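You operate a simulated robot arm through the tools that you are given. There is no shell and no other tool. Be economical: measure what you need, move in short steps, check, and stop when the job is done.

Carry out the task below with a simulated robot arm. There is one attempt and no reset: what you move stays moved.

TASK
Put one of the slotted weights from the top of the small white table on top of the grey cylinder there.
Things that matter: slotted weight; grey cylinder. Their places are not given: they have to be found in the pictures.

It is judged by the outcome, as a careful person would: the job done as asked, and still so three seconds after it is handed in. It fails if anything else is knocked over, pushed out of place, dropped, spilled or broken.

THE ROBOT
A 7-joint arm with a two-finger parallel gripper, fixed in place. Base frame: the origin is at the foot of the arm, x ahead of it, y to its left, z up; the work surface is at about z = 0. Lengths are in mm, angles in degrees, forces in N, time in s.
With the tool pointing down near the work surface it reaches from about 240 to 620 mm from the base axis. Its first joint turns from -66.0 to 66.0 degrees. Payload 2.6 kg.
Tool frame: the origin (TCP) lies between the finger pads and is the grasp point; the fingertips stand 30 mm ahead of it; z points along the fingers, y is the line along which they close. The gripper opens to 94 mm. The fingers are 28 mm wide and 10 mm thick; the gripper's body (50 by 96 mm) begins 55 mm behind the TCP.
Orientation is told as [roll, pitch, yaw] about the base's x, y, z axes, in that order, counted from this pose: with the fingers straight down and closing along the base's y, the tool's x points along the base's -x, its y along +y and its z along -z.

THE INTERFACE
- The arm moves only by the tool play_rows. Its argument "deltas" is one flat list of numbers, 4 for each row, row after row: the shift along the tool's x, y, z in units of 25 mm (1.0 is 25 mm), then the turn about the tool's z in units of 5 degrees (1.0 is 5 degrees). In form: [x, y, z, spin, x, y, z, spin, ...]. A call has 1 to 12 rows; each row shifts and turns the commanded pose from where the row before left it, along the tool's axes as they then stand. "fingers" is the closure, from 0 (fully open) to 1 (shut), set as the call begins (left out, the last holds). A call with a number of a shift or a turn outside -1 to 1 is refused whole. A row lasts 0.2 s, in which the tool goes at most 50 mm and 8.6 degrees; a call with a longer step from one row to the next is refused whole, and so is a gripper value outside its range. A pose out of reach is approached as far as the arm can. The call stops where the force on the tool passes 40 N (or 10 N more than at its start, if that is more) or the arm is blocked; 0.2 s more then pass. The fingers move at their own pace (about 72 mm/s each) and stop on an object; they squeeze with about 40 N. The grip force told is the motor's: it shows also when the fingers shut on nothing. Time passes only in rows, and 0.2 s behind the last, so rows that do not move let the fingers close. It gives the time, the measured TCP pose, the force on the tool (base axes), the opening and the grip force at its end, in the units of the frame above (readings bear some noise).
- Cameras (640 x 400 px; columns grow to the right, rows downward): "scene" is fixed at [47, 450.7, 552.8]; the picture's right is [-0.58, -0.81, 0.00], its down [-0.55, 0.39, -0.74] and it looks along [0.60, -0.43, -0.67] (base axes); focal length 308 px, centre (320, 200). "wrist" rides on the gripper at [-37, 0, -58] in the tool frame; the picture's right is [0.00, -1.00, 0.00], its down [0.97, 0.00, -0.24] and it looks along [0.24, 0.00, 0.97] (tool axes); focal length 218 px, centre (320, 200).
- grab_frame(camera): a new picture of that camera. No time passes.
- locate(camera, pixels): for up to 12 pixels [column, row] of the newest picture of that camera ("zoom" is the newest enlarged one), the place [x, y, z] in the base frame of the surface seen there, good to about 2 mm. No time passes.
- inspect(camera, box): a new picture of the part [left, top, right, bottom] of that camera's present view, enlarged. No time passes.
- sign_off(): hands the job in; it is judged then, once.

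Work in short steps. Measure before you move; look again where a grasp or a placing could have gone wrong, and mend it. You have 60 turns and 30 pictures in all, the two below and enlarged ones among them. Open the gripper and draw the arm clear of the work before you hand the job in, unless the task says otherwise; then end with one line.

The tools are called by a JSON object that holds its "op" and its "data". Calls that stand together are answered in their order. play_rows: Moves the arm, as the interface text tells. Its arguments: {"type":"object","properties":{"deltas":{"type":"array"},"fingers":{"type":"number"}},"required":["deltas"]} The other tools are called the same way: grab_frame (camera) takes a picture; locate (camera, pixels) gives the place of the surface under pixels of a picture; inspect (camera, box) takes an enlarged picture of a part of a camera's view; sign_off () hands the job in.

At the start:

```text
t: 0.0
ee_pos: [334.6, 94.6, 252.4]
ee_rot: [0.0, 0.0, 0.0]
wrist_force: [0.8, -0.4, -0.9]
opening: 93.8
grasp_force: 0.1
```

scene: 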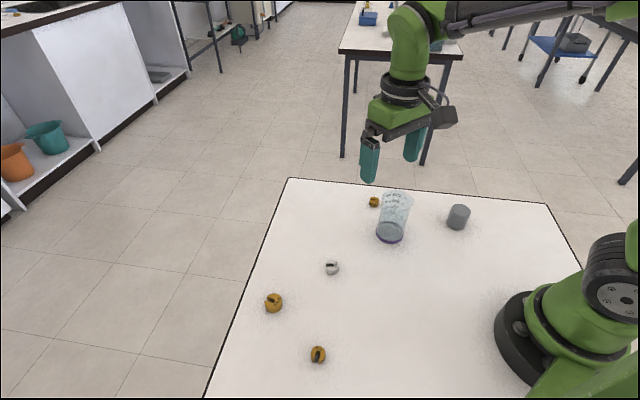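
wrist: 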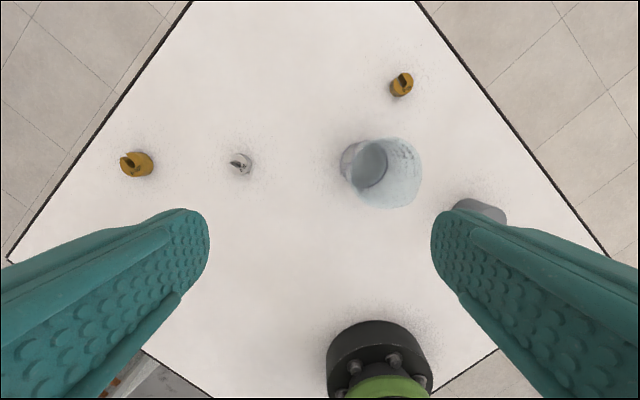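

I see several slotted weights (scene 273,302; 317,354; 332,267; 374,202) and the grey cylinder (458,217). I enlarge and measure them.

{"op": "inspect", "data": {"camera": "scene", "box": [240, 240, 360, 375]}}

{"op": "locate", "data": {"camera": "scene", "pixels": [[273, 298], [274, 310], [318, 351], [318, 361], [332, 264], [332, 273], [374, 200], [459, 209], [458, 224], [448, 211], [470, 212], [350, 320]]}}

{"op": "inspect", "data": {"camera": "scene", "box": [350, 170, 490, 260]}}

```text
2.96 times, centred on (300, 308) of scene
```

zoom: 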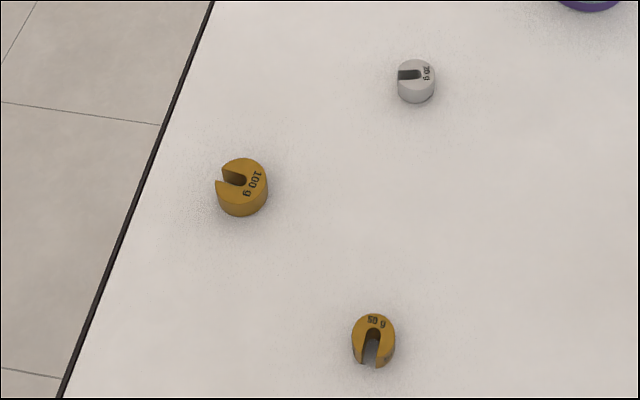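

```text
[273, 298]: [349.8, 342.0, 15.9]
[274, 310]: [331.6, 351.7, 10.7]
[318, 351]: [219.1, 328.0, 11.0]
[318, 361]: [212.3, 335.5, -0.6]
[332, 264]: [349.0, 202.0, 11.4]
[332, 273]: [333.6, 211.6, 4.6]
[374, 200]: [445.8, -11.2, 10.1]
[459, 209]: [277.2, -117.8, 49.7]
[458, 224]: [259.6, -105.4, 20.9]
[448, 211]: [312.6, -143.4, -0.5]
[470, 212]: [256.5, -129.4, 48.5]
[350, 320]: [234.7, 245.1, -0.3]
```

```text
4.44 times, centred on (420, 215) of scene
```

zoom: 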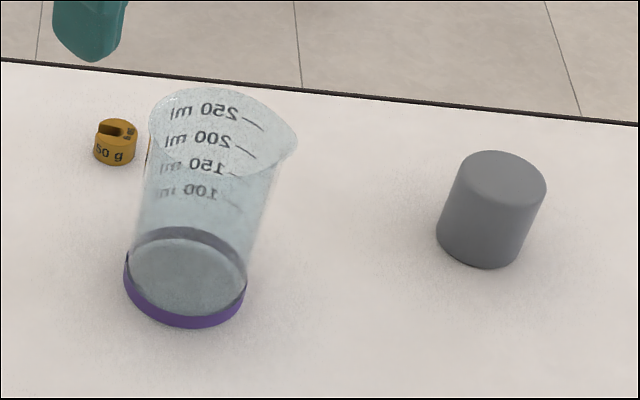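

Measuring the cylinder's top in the newest zoom (centre about 505,175) and the beaker's rim.

{"op": "locate", "data": {"camera": "zoom", "pixels": [[503, 178], [465, 172], [540, 188], [510, 156], [492, 201], [488, 262], [215, 100], [185, 318], [130, 285], [243, 300]]}}

{"op": "inspect", "data": {"camera": "scene", "box": [250, 250, 346, 310]}}

```text
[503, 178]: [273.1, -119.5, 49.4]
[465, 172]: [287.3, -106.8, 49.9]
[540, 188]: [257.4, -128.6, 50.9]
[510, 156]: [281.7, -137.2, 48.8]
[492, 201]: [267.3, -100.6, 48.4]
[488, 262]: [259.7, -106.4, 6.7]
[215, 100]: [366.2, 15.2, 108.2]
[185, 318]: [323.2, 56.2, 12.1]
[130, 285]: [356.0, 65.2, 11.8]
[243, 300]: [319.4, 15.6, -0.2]
```

```text
6.67 times, centred on (298, 280) of scene
```

zoom: 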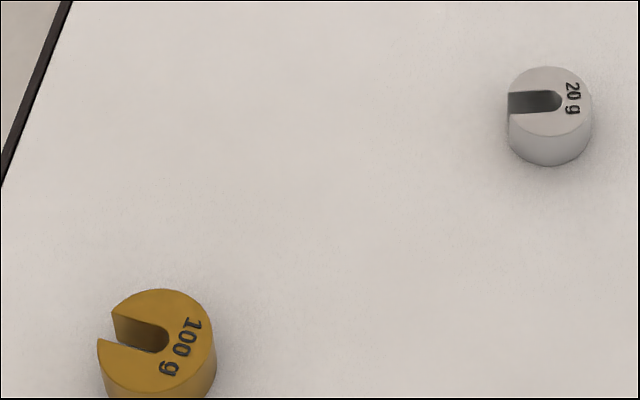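

Measuring the top faces of the 100 g (centre ~ 158,338) and 20 g weights.

{"op": "locate", "data": {"camera": "zoom", "pixels": [[160, 291], [213, 345], [150, 388], [100, 345], [112, 312], [165, 335], [118, 335], [548, 69], [552, 134], [590, 100], [510, 85], [556, 100]]}}

```text
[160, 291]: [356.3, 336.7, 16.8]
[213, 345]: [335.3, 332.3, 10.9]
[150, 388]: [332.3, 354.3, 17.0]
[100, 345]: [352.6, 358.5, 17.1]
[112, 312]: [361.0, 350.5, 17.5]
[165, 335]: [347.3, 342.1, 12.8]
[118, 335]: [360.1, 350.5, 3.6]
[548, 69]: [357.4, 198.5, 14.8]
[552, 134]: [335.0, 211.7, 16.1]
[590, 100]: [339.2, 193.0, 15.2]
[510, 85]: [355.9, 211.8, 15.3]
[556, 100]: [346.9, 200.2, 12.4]
```

Using the 20 g weight, centred near (346, 204.5), top z≈15.5, slot facing about 54° in the base plane. I move above it at height and turn 30° so the pads meet solid sides.

{"op": "play_rows", "data": {"deltas": [-0.1, 0.88, 0, 0, -0.1, 0.88, 0, 0, -0.1, 0.88, 0, 0, -0.1, 0.88, 0, 0, -0.056, 0.876, 0, 0, 0, 0, 0, -1, 0, 0, 0, -1, 0, 0, 0, -1, 0, 0, 0, -1, 0, 0, 0, -1, 0, 0, 0, -1, 0, 0, 0, 0], "fingers": 0}}

{"op": "grab_frame", "data": {"camera": "wrist"}}

```text
t: 2.6
ee_pos: [346.7, 205.3, 251.3]
ee_rot: [0.1, 0.0, 30.1]
wrist_force: [-1.1, -0.9, -0.2]
opening: 94.2
grasp_force: 0.1
```

```text
24 pictures are left
```

wrist: 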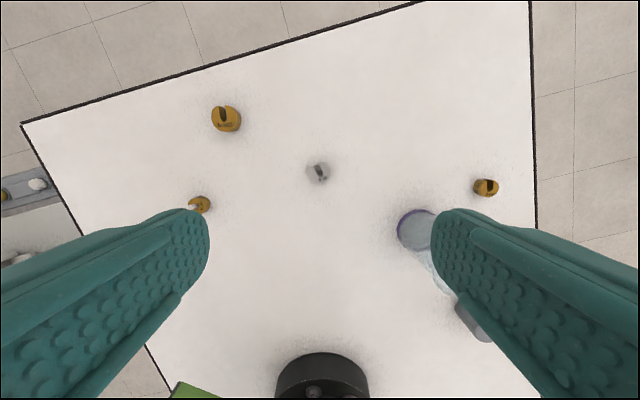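

The weight (318,172) lies centred between the fingers, and the beaker is clear of the descent. I go down most of the way and check.

{"op": "play_rows", "data": {"deltas": [0, 0, 1, 0, 0, 0, 1, 0, 0, 0, 1, 0, 0, 0, 1, 0, 0, 0, 1, 0, 0, 0, 1, 0, 0, 0, 1, 0, 0, 0, 0, 0]}}

{"op": "grab_frame", "data": {"camera": "wrist"}}

{"op": "locate", "data": {"camera": "wrist", "pixels": [[318, 172]]}}

```text
t: 4.4
ee_pos: [345.0, 203.5, 76.5]
ee_rot: [-0.1, 0.0, 30.0]
wrist_force: [1.5, -0.5, -0.2]
opening: 94.2
grasp_force: 0.1
```

```text
23 pictures are left
```

wrist: 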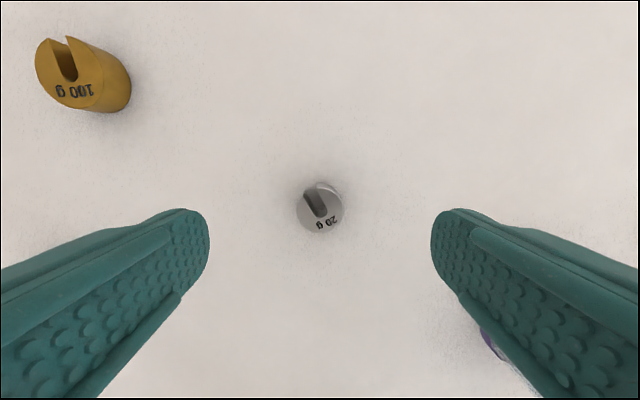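

```text
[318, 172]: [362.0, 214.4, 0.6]
```

{"op": "locate", "data": {"camera": "wrist", "pixels": [[319, 228], [302, 210], [337, 210], [320, 192], [330, 222]]}}

```text
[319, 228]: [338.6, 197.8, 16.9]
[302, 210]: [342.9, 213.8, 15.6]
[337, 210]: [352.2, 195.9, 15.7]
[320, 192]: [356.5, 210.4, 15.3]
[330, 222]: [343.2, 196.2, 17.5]
```

The weight's centre is about (347.5, 204.3), so I trim 2.5 mm forward, descend to TCP z≈33, then close.

{"op": "play_rows", "data": {"deltas": [-0.1, -0.02, 0.6, 0, 0, 0, 0.6, 0, 0, 0, 0.54, 0, 0, 0, 0, 0]}}

{"op": "play_rows", "data": {"deltas": [0, 0, 0, 0, 0, 0, 0, 0, 0, 0, 0, 0, 0, 0, 0, 0, 0, 0, 0, 0], "fingers": 1}}

{"op": "grab_frame", "data": {"camera": "wrist"}}

```text
t: 5.4
ee_pos: [347.3, 205.6, 33.6]
ee_rot: [0.0, -0.1, 30.0]
wrist_force: [-0.9, -0.3, 0.3]
opening: 93.7
grasp_force: 0.0
```

```text
t: 6.6
ee_pos: [346.9, 205.3, 33.9]
ee_rot: [0.0, 0.0, 30.0]
wrist_force: [-0.9, -0.8, 0.6]
opening: 25.4
grasp_force: 40.1
```

```text
22 pictures are left
```

wrist: 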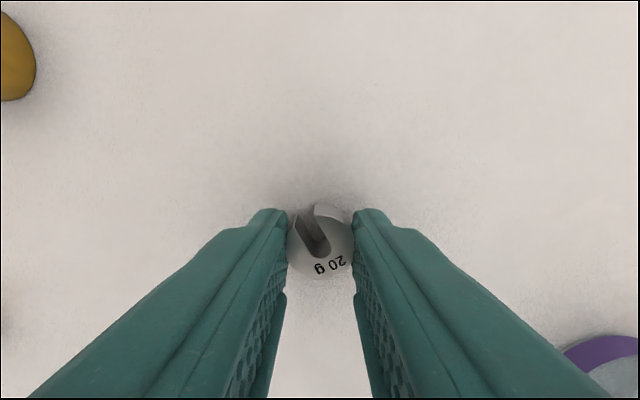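

Gripped at 25.4 mm with 40 N. I lift straight up 200 mm and turn back to yaw 0.

{"op": "play_rows", "data": {"deltas": [0, 0, -1, 0, 0, 0, -1, 0, 0, 0, -1, 0, 0, 0, -1, 0, 0, 0, -1, 0, 0, 0, -1, 1, 0, 0, -1, 1, 0, 0, -1, 1, 0, 0, 0, 1, 0, 0, 0, 1, 0, 0, 0, 1, 0, 0, 0, 0]}}

{"op": "grab_frame", "data": {"camera": "wrist"}}

```text
t: 9.2
ee_pos: [347.9, 207.9, 234.8]
ee_rot: [0.0, 0.1, 0.0]
wrist_force: [1.3, 0.2, 0.0]
opening: 25.4
grasp_force: 39.9
```

```text
21 pictures are left
```

wrist: 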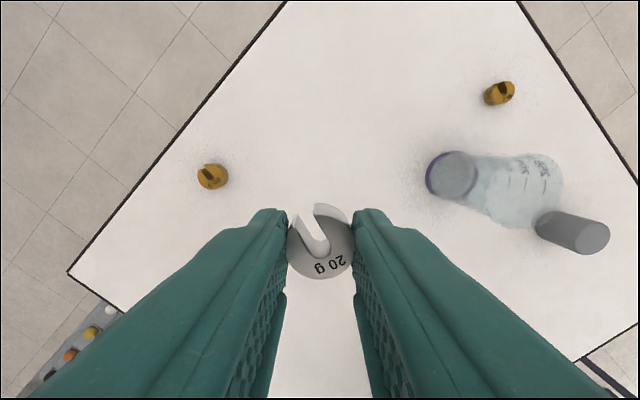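

Held firmly, and the weight's underside is near z 200, well above the beaker (108). I traverse to above the cylinder at (273, -119).

{"op": "play_rows", "data": {"deltas": [0.25, -0.95, 0, 0, 0.25, -0.95, 0, 0, 0.25, -0.95, 0, 0, 0.25, -0.95, 0, 0, 0.25, -0.95, 0, 0, 0.25, -0.95, 0, 0, 0.25, -0.95, 0, 0, 0.25, -0.95, 0, 0, 0.25, -0.95, 0, 0, 0.25, -0.95, 0, 0, 0.25, -0.95, 0, 0, 0.25, -0.95, 0, 0]}}

{"op": "play_rows", "data": {"deltas": [0, -0.84, 0, 0, 0, -0.84, 0, 0, 0, 0, 0, 0]}}

{"op": "grab_frame", "data": {"camera": "wrist"}}

```text
t: 11.8
ee_pos: [272.9, -80.0, 233.8]
ee_rot: [0.0, 0.0, 0.0]
wrist_force: [0.2, 0.3, 0.1]
opening: 25.4
grasp_force: 40.5
```

```text
t: 12.6
ee_pos: [272.5, -121.9, 233.6]
ee_rot: [-0.1, 0.0, 0.0]
wrist_force: [0.1, -0.2, -0.7]
opening: 25.3
grasp_force: 40.4
```

```text
20 pictures are left
```

wrist: 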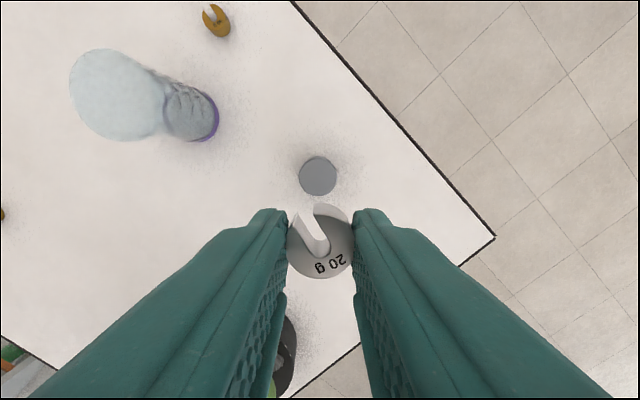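

The cylinder top shows at (318,175). I measure its edges.

{"op": "locate", "data": {"camera": "wrist", "pixels": [[318, 158], [318, 192], [301, 175], [335, 175], [318, 175]]}}

```text
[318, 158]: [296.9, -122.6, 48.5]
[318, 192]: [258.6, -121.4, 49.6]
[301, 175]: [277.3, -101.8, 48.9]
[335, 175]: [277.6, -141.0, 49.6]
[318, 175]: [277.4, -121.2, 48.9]
```

The centre lies near (275–277, -121). I trim x and descend to about 12 mm above the cylinder, then check from the scene camera.

{"op": "play_rows", "data": {"deltas": [-0.14, 0.03, 0.92, 0, 0, 0, 0.92, 0, 0, 0, 0.92, 0, 0, 0, 0.92, 0, 0, 0, 0.92, 0, 0, 0, 0.92, 0, 0, 0, 0, 0]}}

{"op": "inspect", "data": {"camera": "scene", "box": [400, 160, 512, 230]}}

{"op": "grab_frame", "data": {"camera": "wrist"}}

```text
t: 14.2
ee_pos: [277.4, -122.8, 94.9]
ee_rot: [0.0, 0.0, 0.1]
wrist_force: [0.4, -0.6, -0.5]
opening: 25.3
grasp_force: 39.4
```

```text
5.71 times, centred on (456, 195) of scene
```

zoom: 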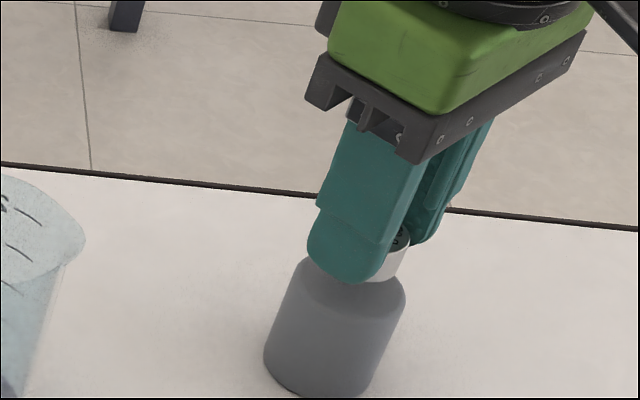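

```text
18 pictures are left
```

wrist: 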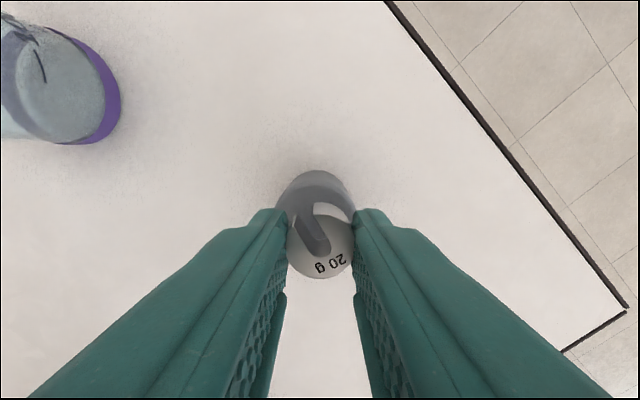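

Checking the alignment: cylinder far edge (315,172), left edge (279,200), right (354,205), and the weight's edges.

{"op": "locate", "data": {"camera": "wrist", "pixels": [[316, 173], [280, 200], [352, 202], [316, 185], [332, 206], [320, 274], [320, 262]]}}

{"op": "locate", "data": {"camera": "zoom", "pixels": [[300, 270], [340, 300], [400, 300], [404, 265]]}}

```text
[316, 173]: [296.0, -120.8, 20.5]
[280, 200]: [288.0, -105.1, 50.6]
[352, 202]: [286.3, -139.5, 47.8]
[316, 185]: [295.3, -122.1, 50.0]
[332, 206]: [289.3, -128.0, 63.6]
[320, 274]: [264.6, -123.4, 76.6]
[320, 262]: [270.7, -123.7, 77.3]
```

```text
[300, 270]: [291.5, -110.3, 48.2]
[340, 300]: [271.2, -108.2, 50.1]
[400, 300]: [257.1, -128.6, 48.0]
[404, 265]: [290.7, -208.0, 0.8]
```

The weight is centred within about 1 mm. I lower about 11 mm in small steps.

{"op": "play_rows", "data": {"deltas": [0, 0.03, 0.2, 0, 0, 0, 0.14, 0, 0, 0, 0.06, 0, 0, 0, 0, 0]}}

{"op": "inspect", "data": {"camera": "scene", "box": [420, 180, 500, 230]}}

```text
t: 15.2
ee_pos: [276.8, -120.5, 84.2]
ee_rot: [0.0, 0.0, -0.1]
wrist_force: [-0.1, 0.2, -0.4]
opening: 25.1
grasp_force: 40.2
```

```text
8.00 times, centred on (460, 205) of scene
```

zoom: 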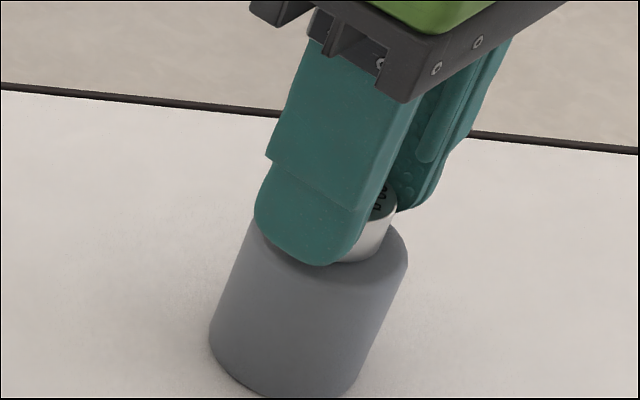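

Nearly in contact with no force yet, so I creep down in 0.5 mm steps.

{"op": "play_rows", "data": {"deltas": [0, 0, 0.02, 0, 0, 0, 0.02, 0, 0, 0, 0, 0]}}

```text
t: 16.0
ee_pos: [277.4, -120.4, 84.7]
ee_rot: [0.0, 0.1, 0.0]
wrist_force: [0.2, -0.6, 0.0]
opening: 25.0
grasp_force: 40.2
```

{"op": "play_rows", "data": {"deltas": [0, 0, 0.02, 0, 0, 0, 0.02, 0, 0, 0, 0, 0]}}

```text
t: 16.8
ee_pos: [277.8, -119.6, 83.8]
ee_rot: [0.0, 0.0, 0.0]
wrist_force: [1.3, 0.2, -0.3]
opening: 25.3
grasp_force: 39.9
```

{"op": "play_rows", "data": {"deltas": [0, 0, 0.02, 0, 0, 0, 0.02, 0, 0, 0, 0, 0]}}

```text
t: 17.6
ee_pos: [278.5, -119.7, 82.8]
ee_rot: [-0.1, 0.0, 0.1]
wrist_force: [-1.4, -0.4, 4.1]
opening: 25.4
grasp_force: 40.2
```

Contact is felt (4 N upward). I open partway and let it settle.

{"op": "play_rows", "data": {"deltas": [0, 0, 0, 0, 0, 0, 0, 0, 0, 0, 0, 0, 0, 0, 0, 0], "fingers": 0.4}}

{"op": "grab_frame", "data": {"camera": "wrist"}}

```text
t: 18.6
ee_pos: [278.7, -119.3, 83.2]
ee_rot: [0.0, 0.0, 0.0]
wrist_force: [-0.4, 0.1, 0.3]
opening: 56.3
grasp_force: 0.0
```

```text
16 pictures are left
```

wrist: 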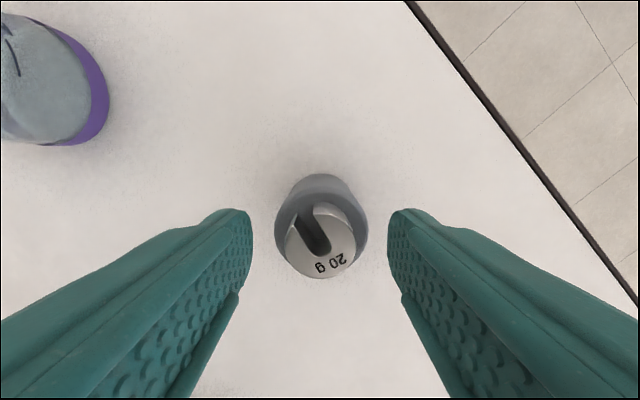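

The weight rests flat on the cylinder, clear of both fingers. I draw straight up and open fully, then check.

{"op": "play_rows", "data": {"deltas": [0, 0, -0.5, 0, 0, 0, -1, 0, 0, 0, -1, 0, 0, 0, -1, 0, 0, 0, -1, 0, 0, 0, -1, 0, 0, 0, -1, 0, 0, 0, 0, 0]}}

{"op": "play_rows", "data": {"deltas": [0, 0, 0, 0, 0, 0, 0, 0], "fingers": 0}}

{"op": "grab_frame", "data": {"camera": "scene"}}

{"op": "inspect", "data": {"camera": "scene", "box": [360, 160, 504, 250]}}

```text
t: 20.4
ee_pos: [277.9, -119.8, 245.1]
ee_rot: [0.0, 0.0, 0.1]
wrist_force: [0.8, -0.8, 0.7]
opening: 56.5
grasp_force: 0.1
```

```text
t: 21.0
ee_pos: [278.2, -119.1, 245.2]
ee_rot: [-0.1, -0.1, -0.1]
wrist_force: [0.6, -0.3, 0.7]
opening: 93.9
grasp_force: 0.3
```

```text
15 pictures are left
```

scene: 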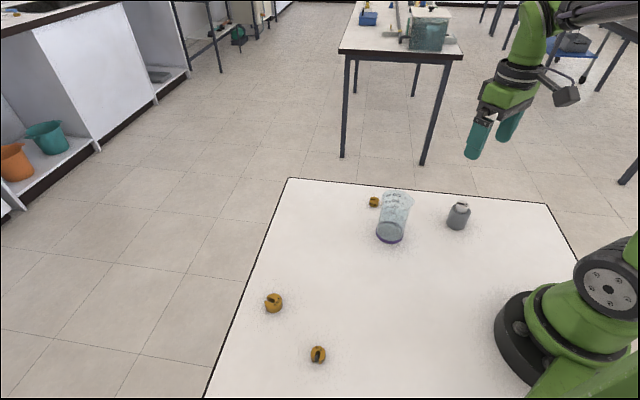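

```text
4.44 times, centred on (432, 205) of scene
```

zoom: 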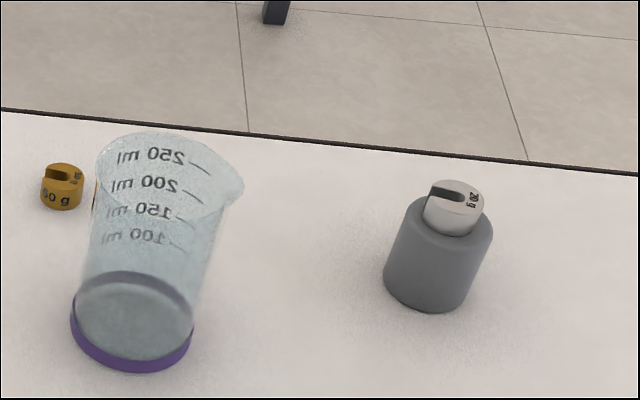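

The weight sits on the cylinder's top, everything else is where it was, and the arm is clear with the gripper open.

{"op": "sign_off", "data": {}}

```text
The job is handed in.
```

The 20 g slotted weight now rests on top of the grey cylinder; nothing else was disturbed, and the job is handed in.
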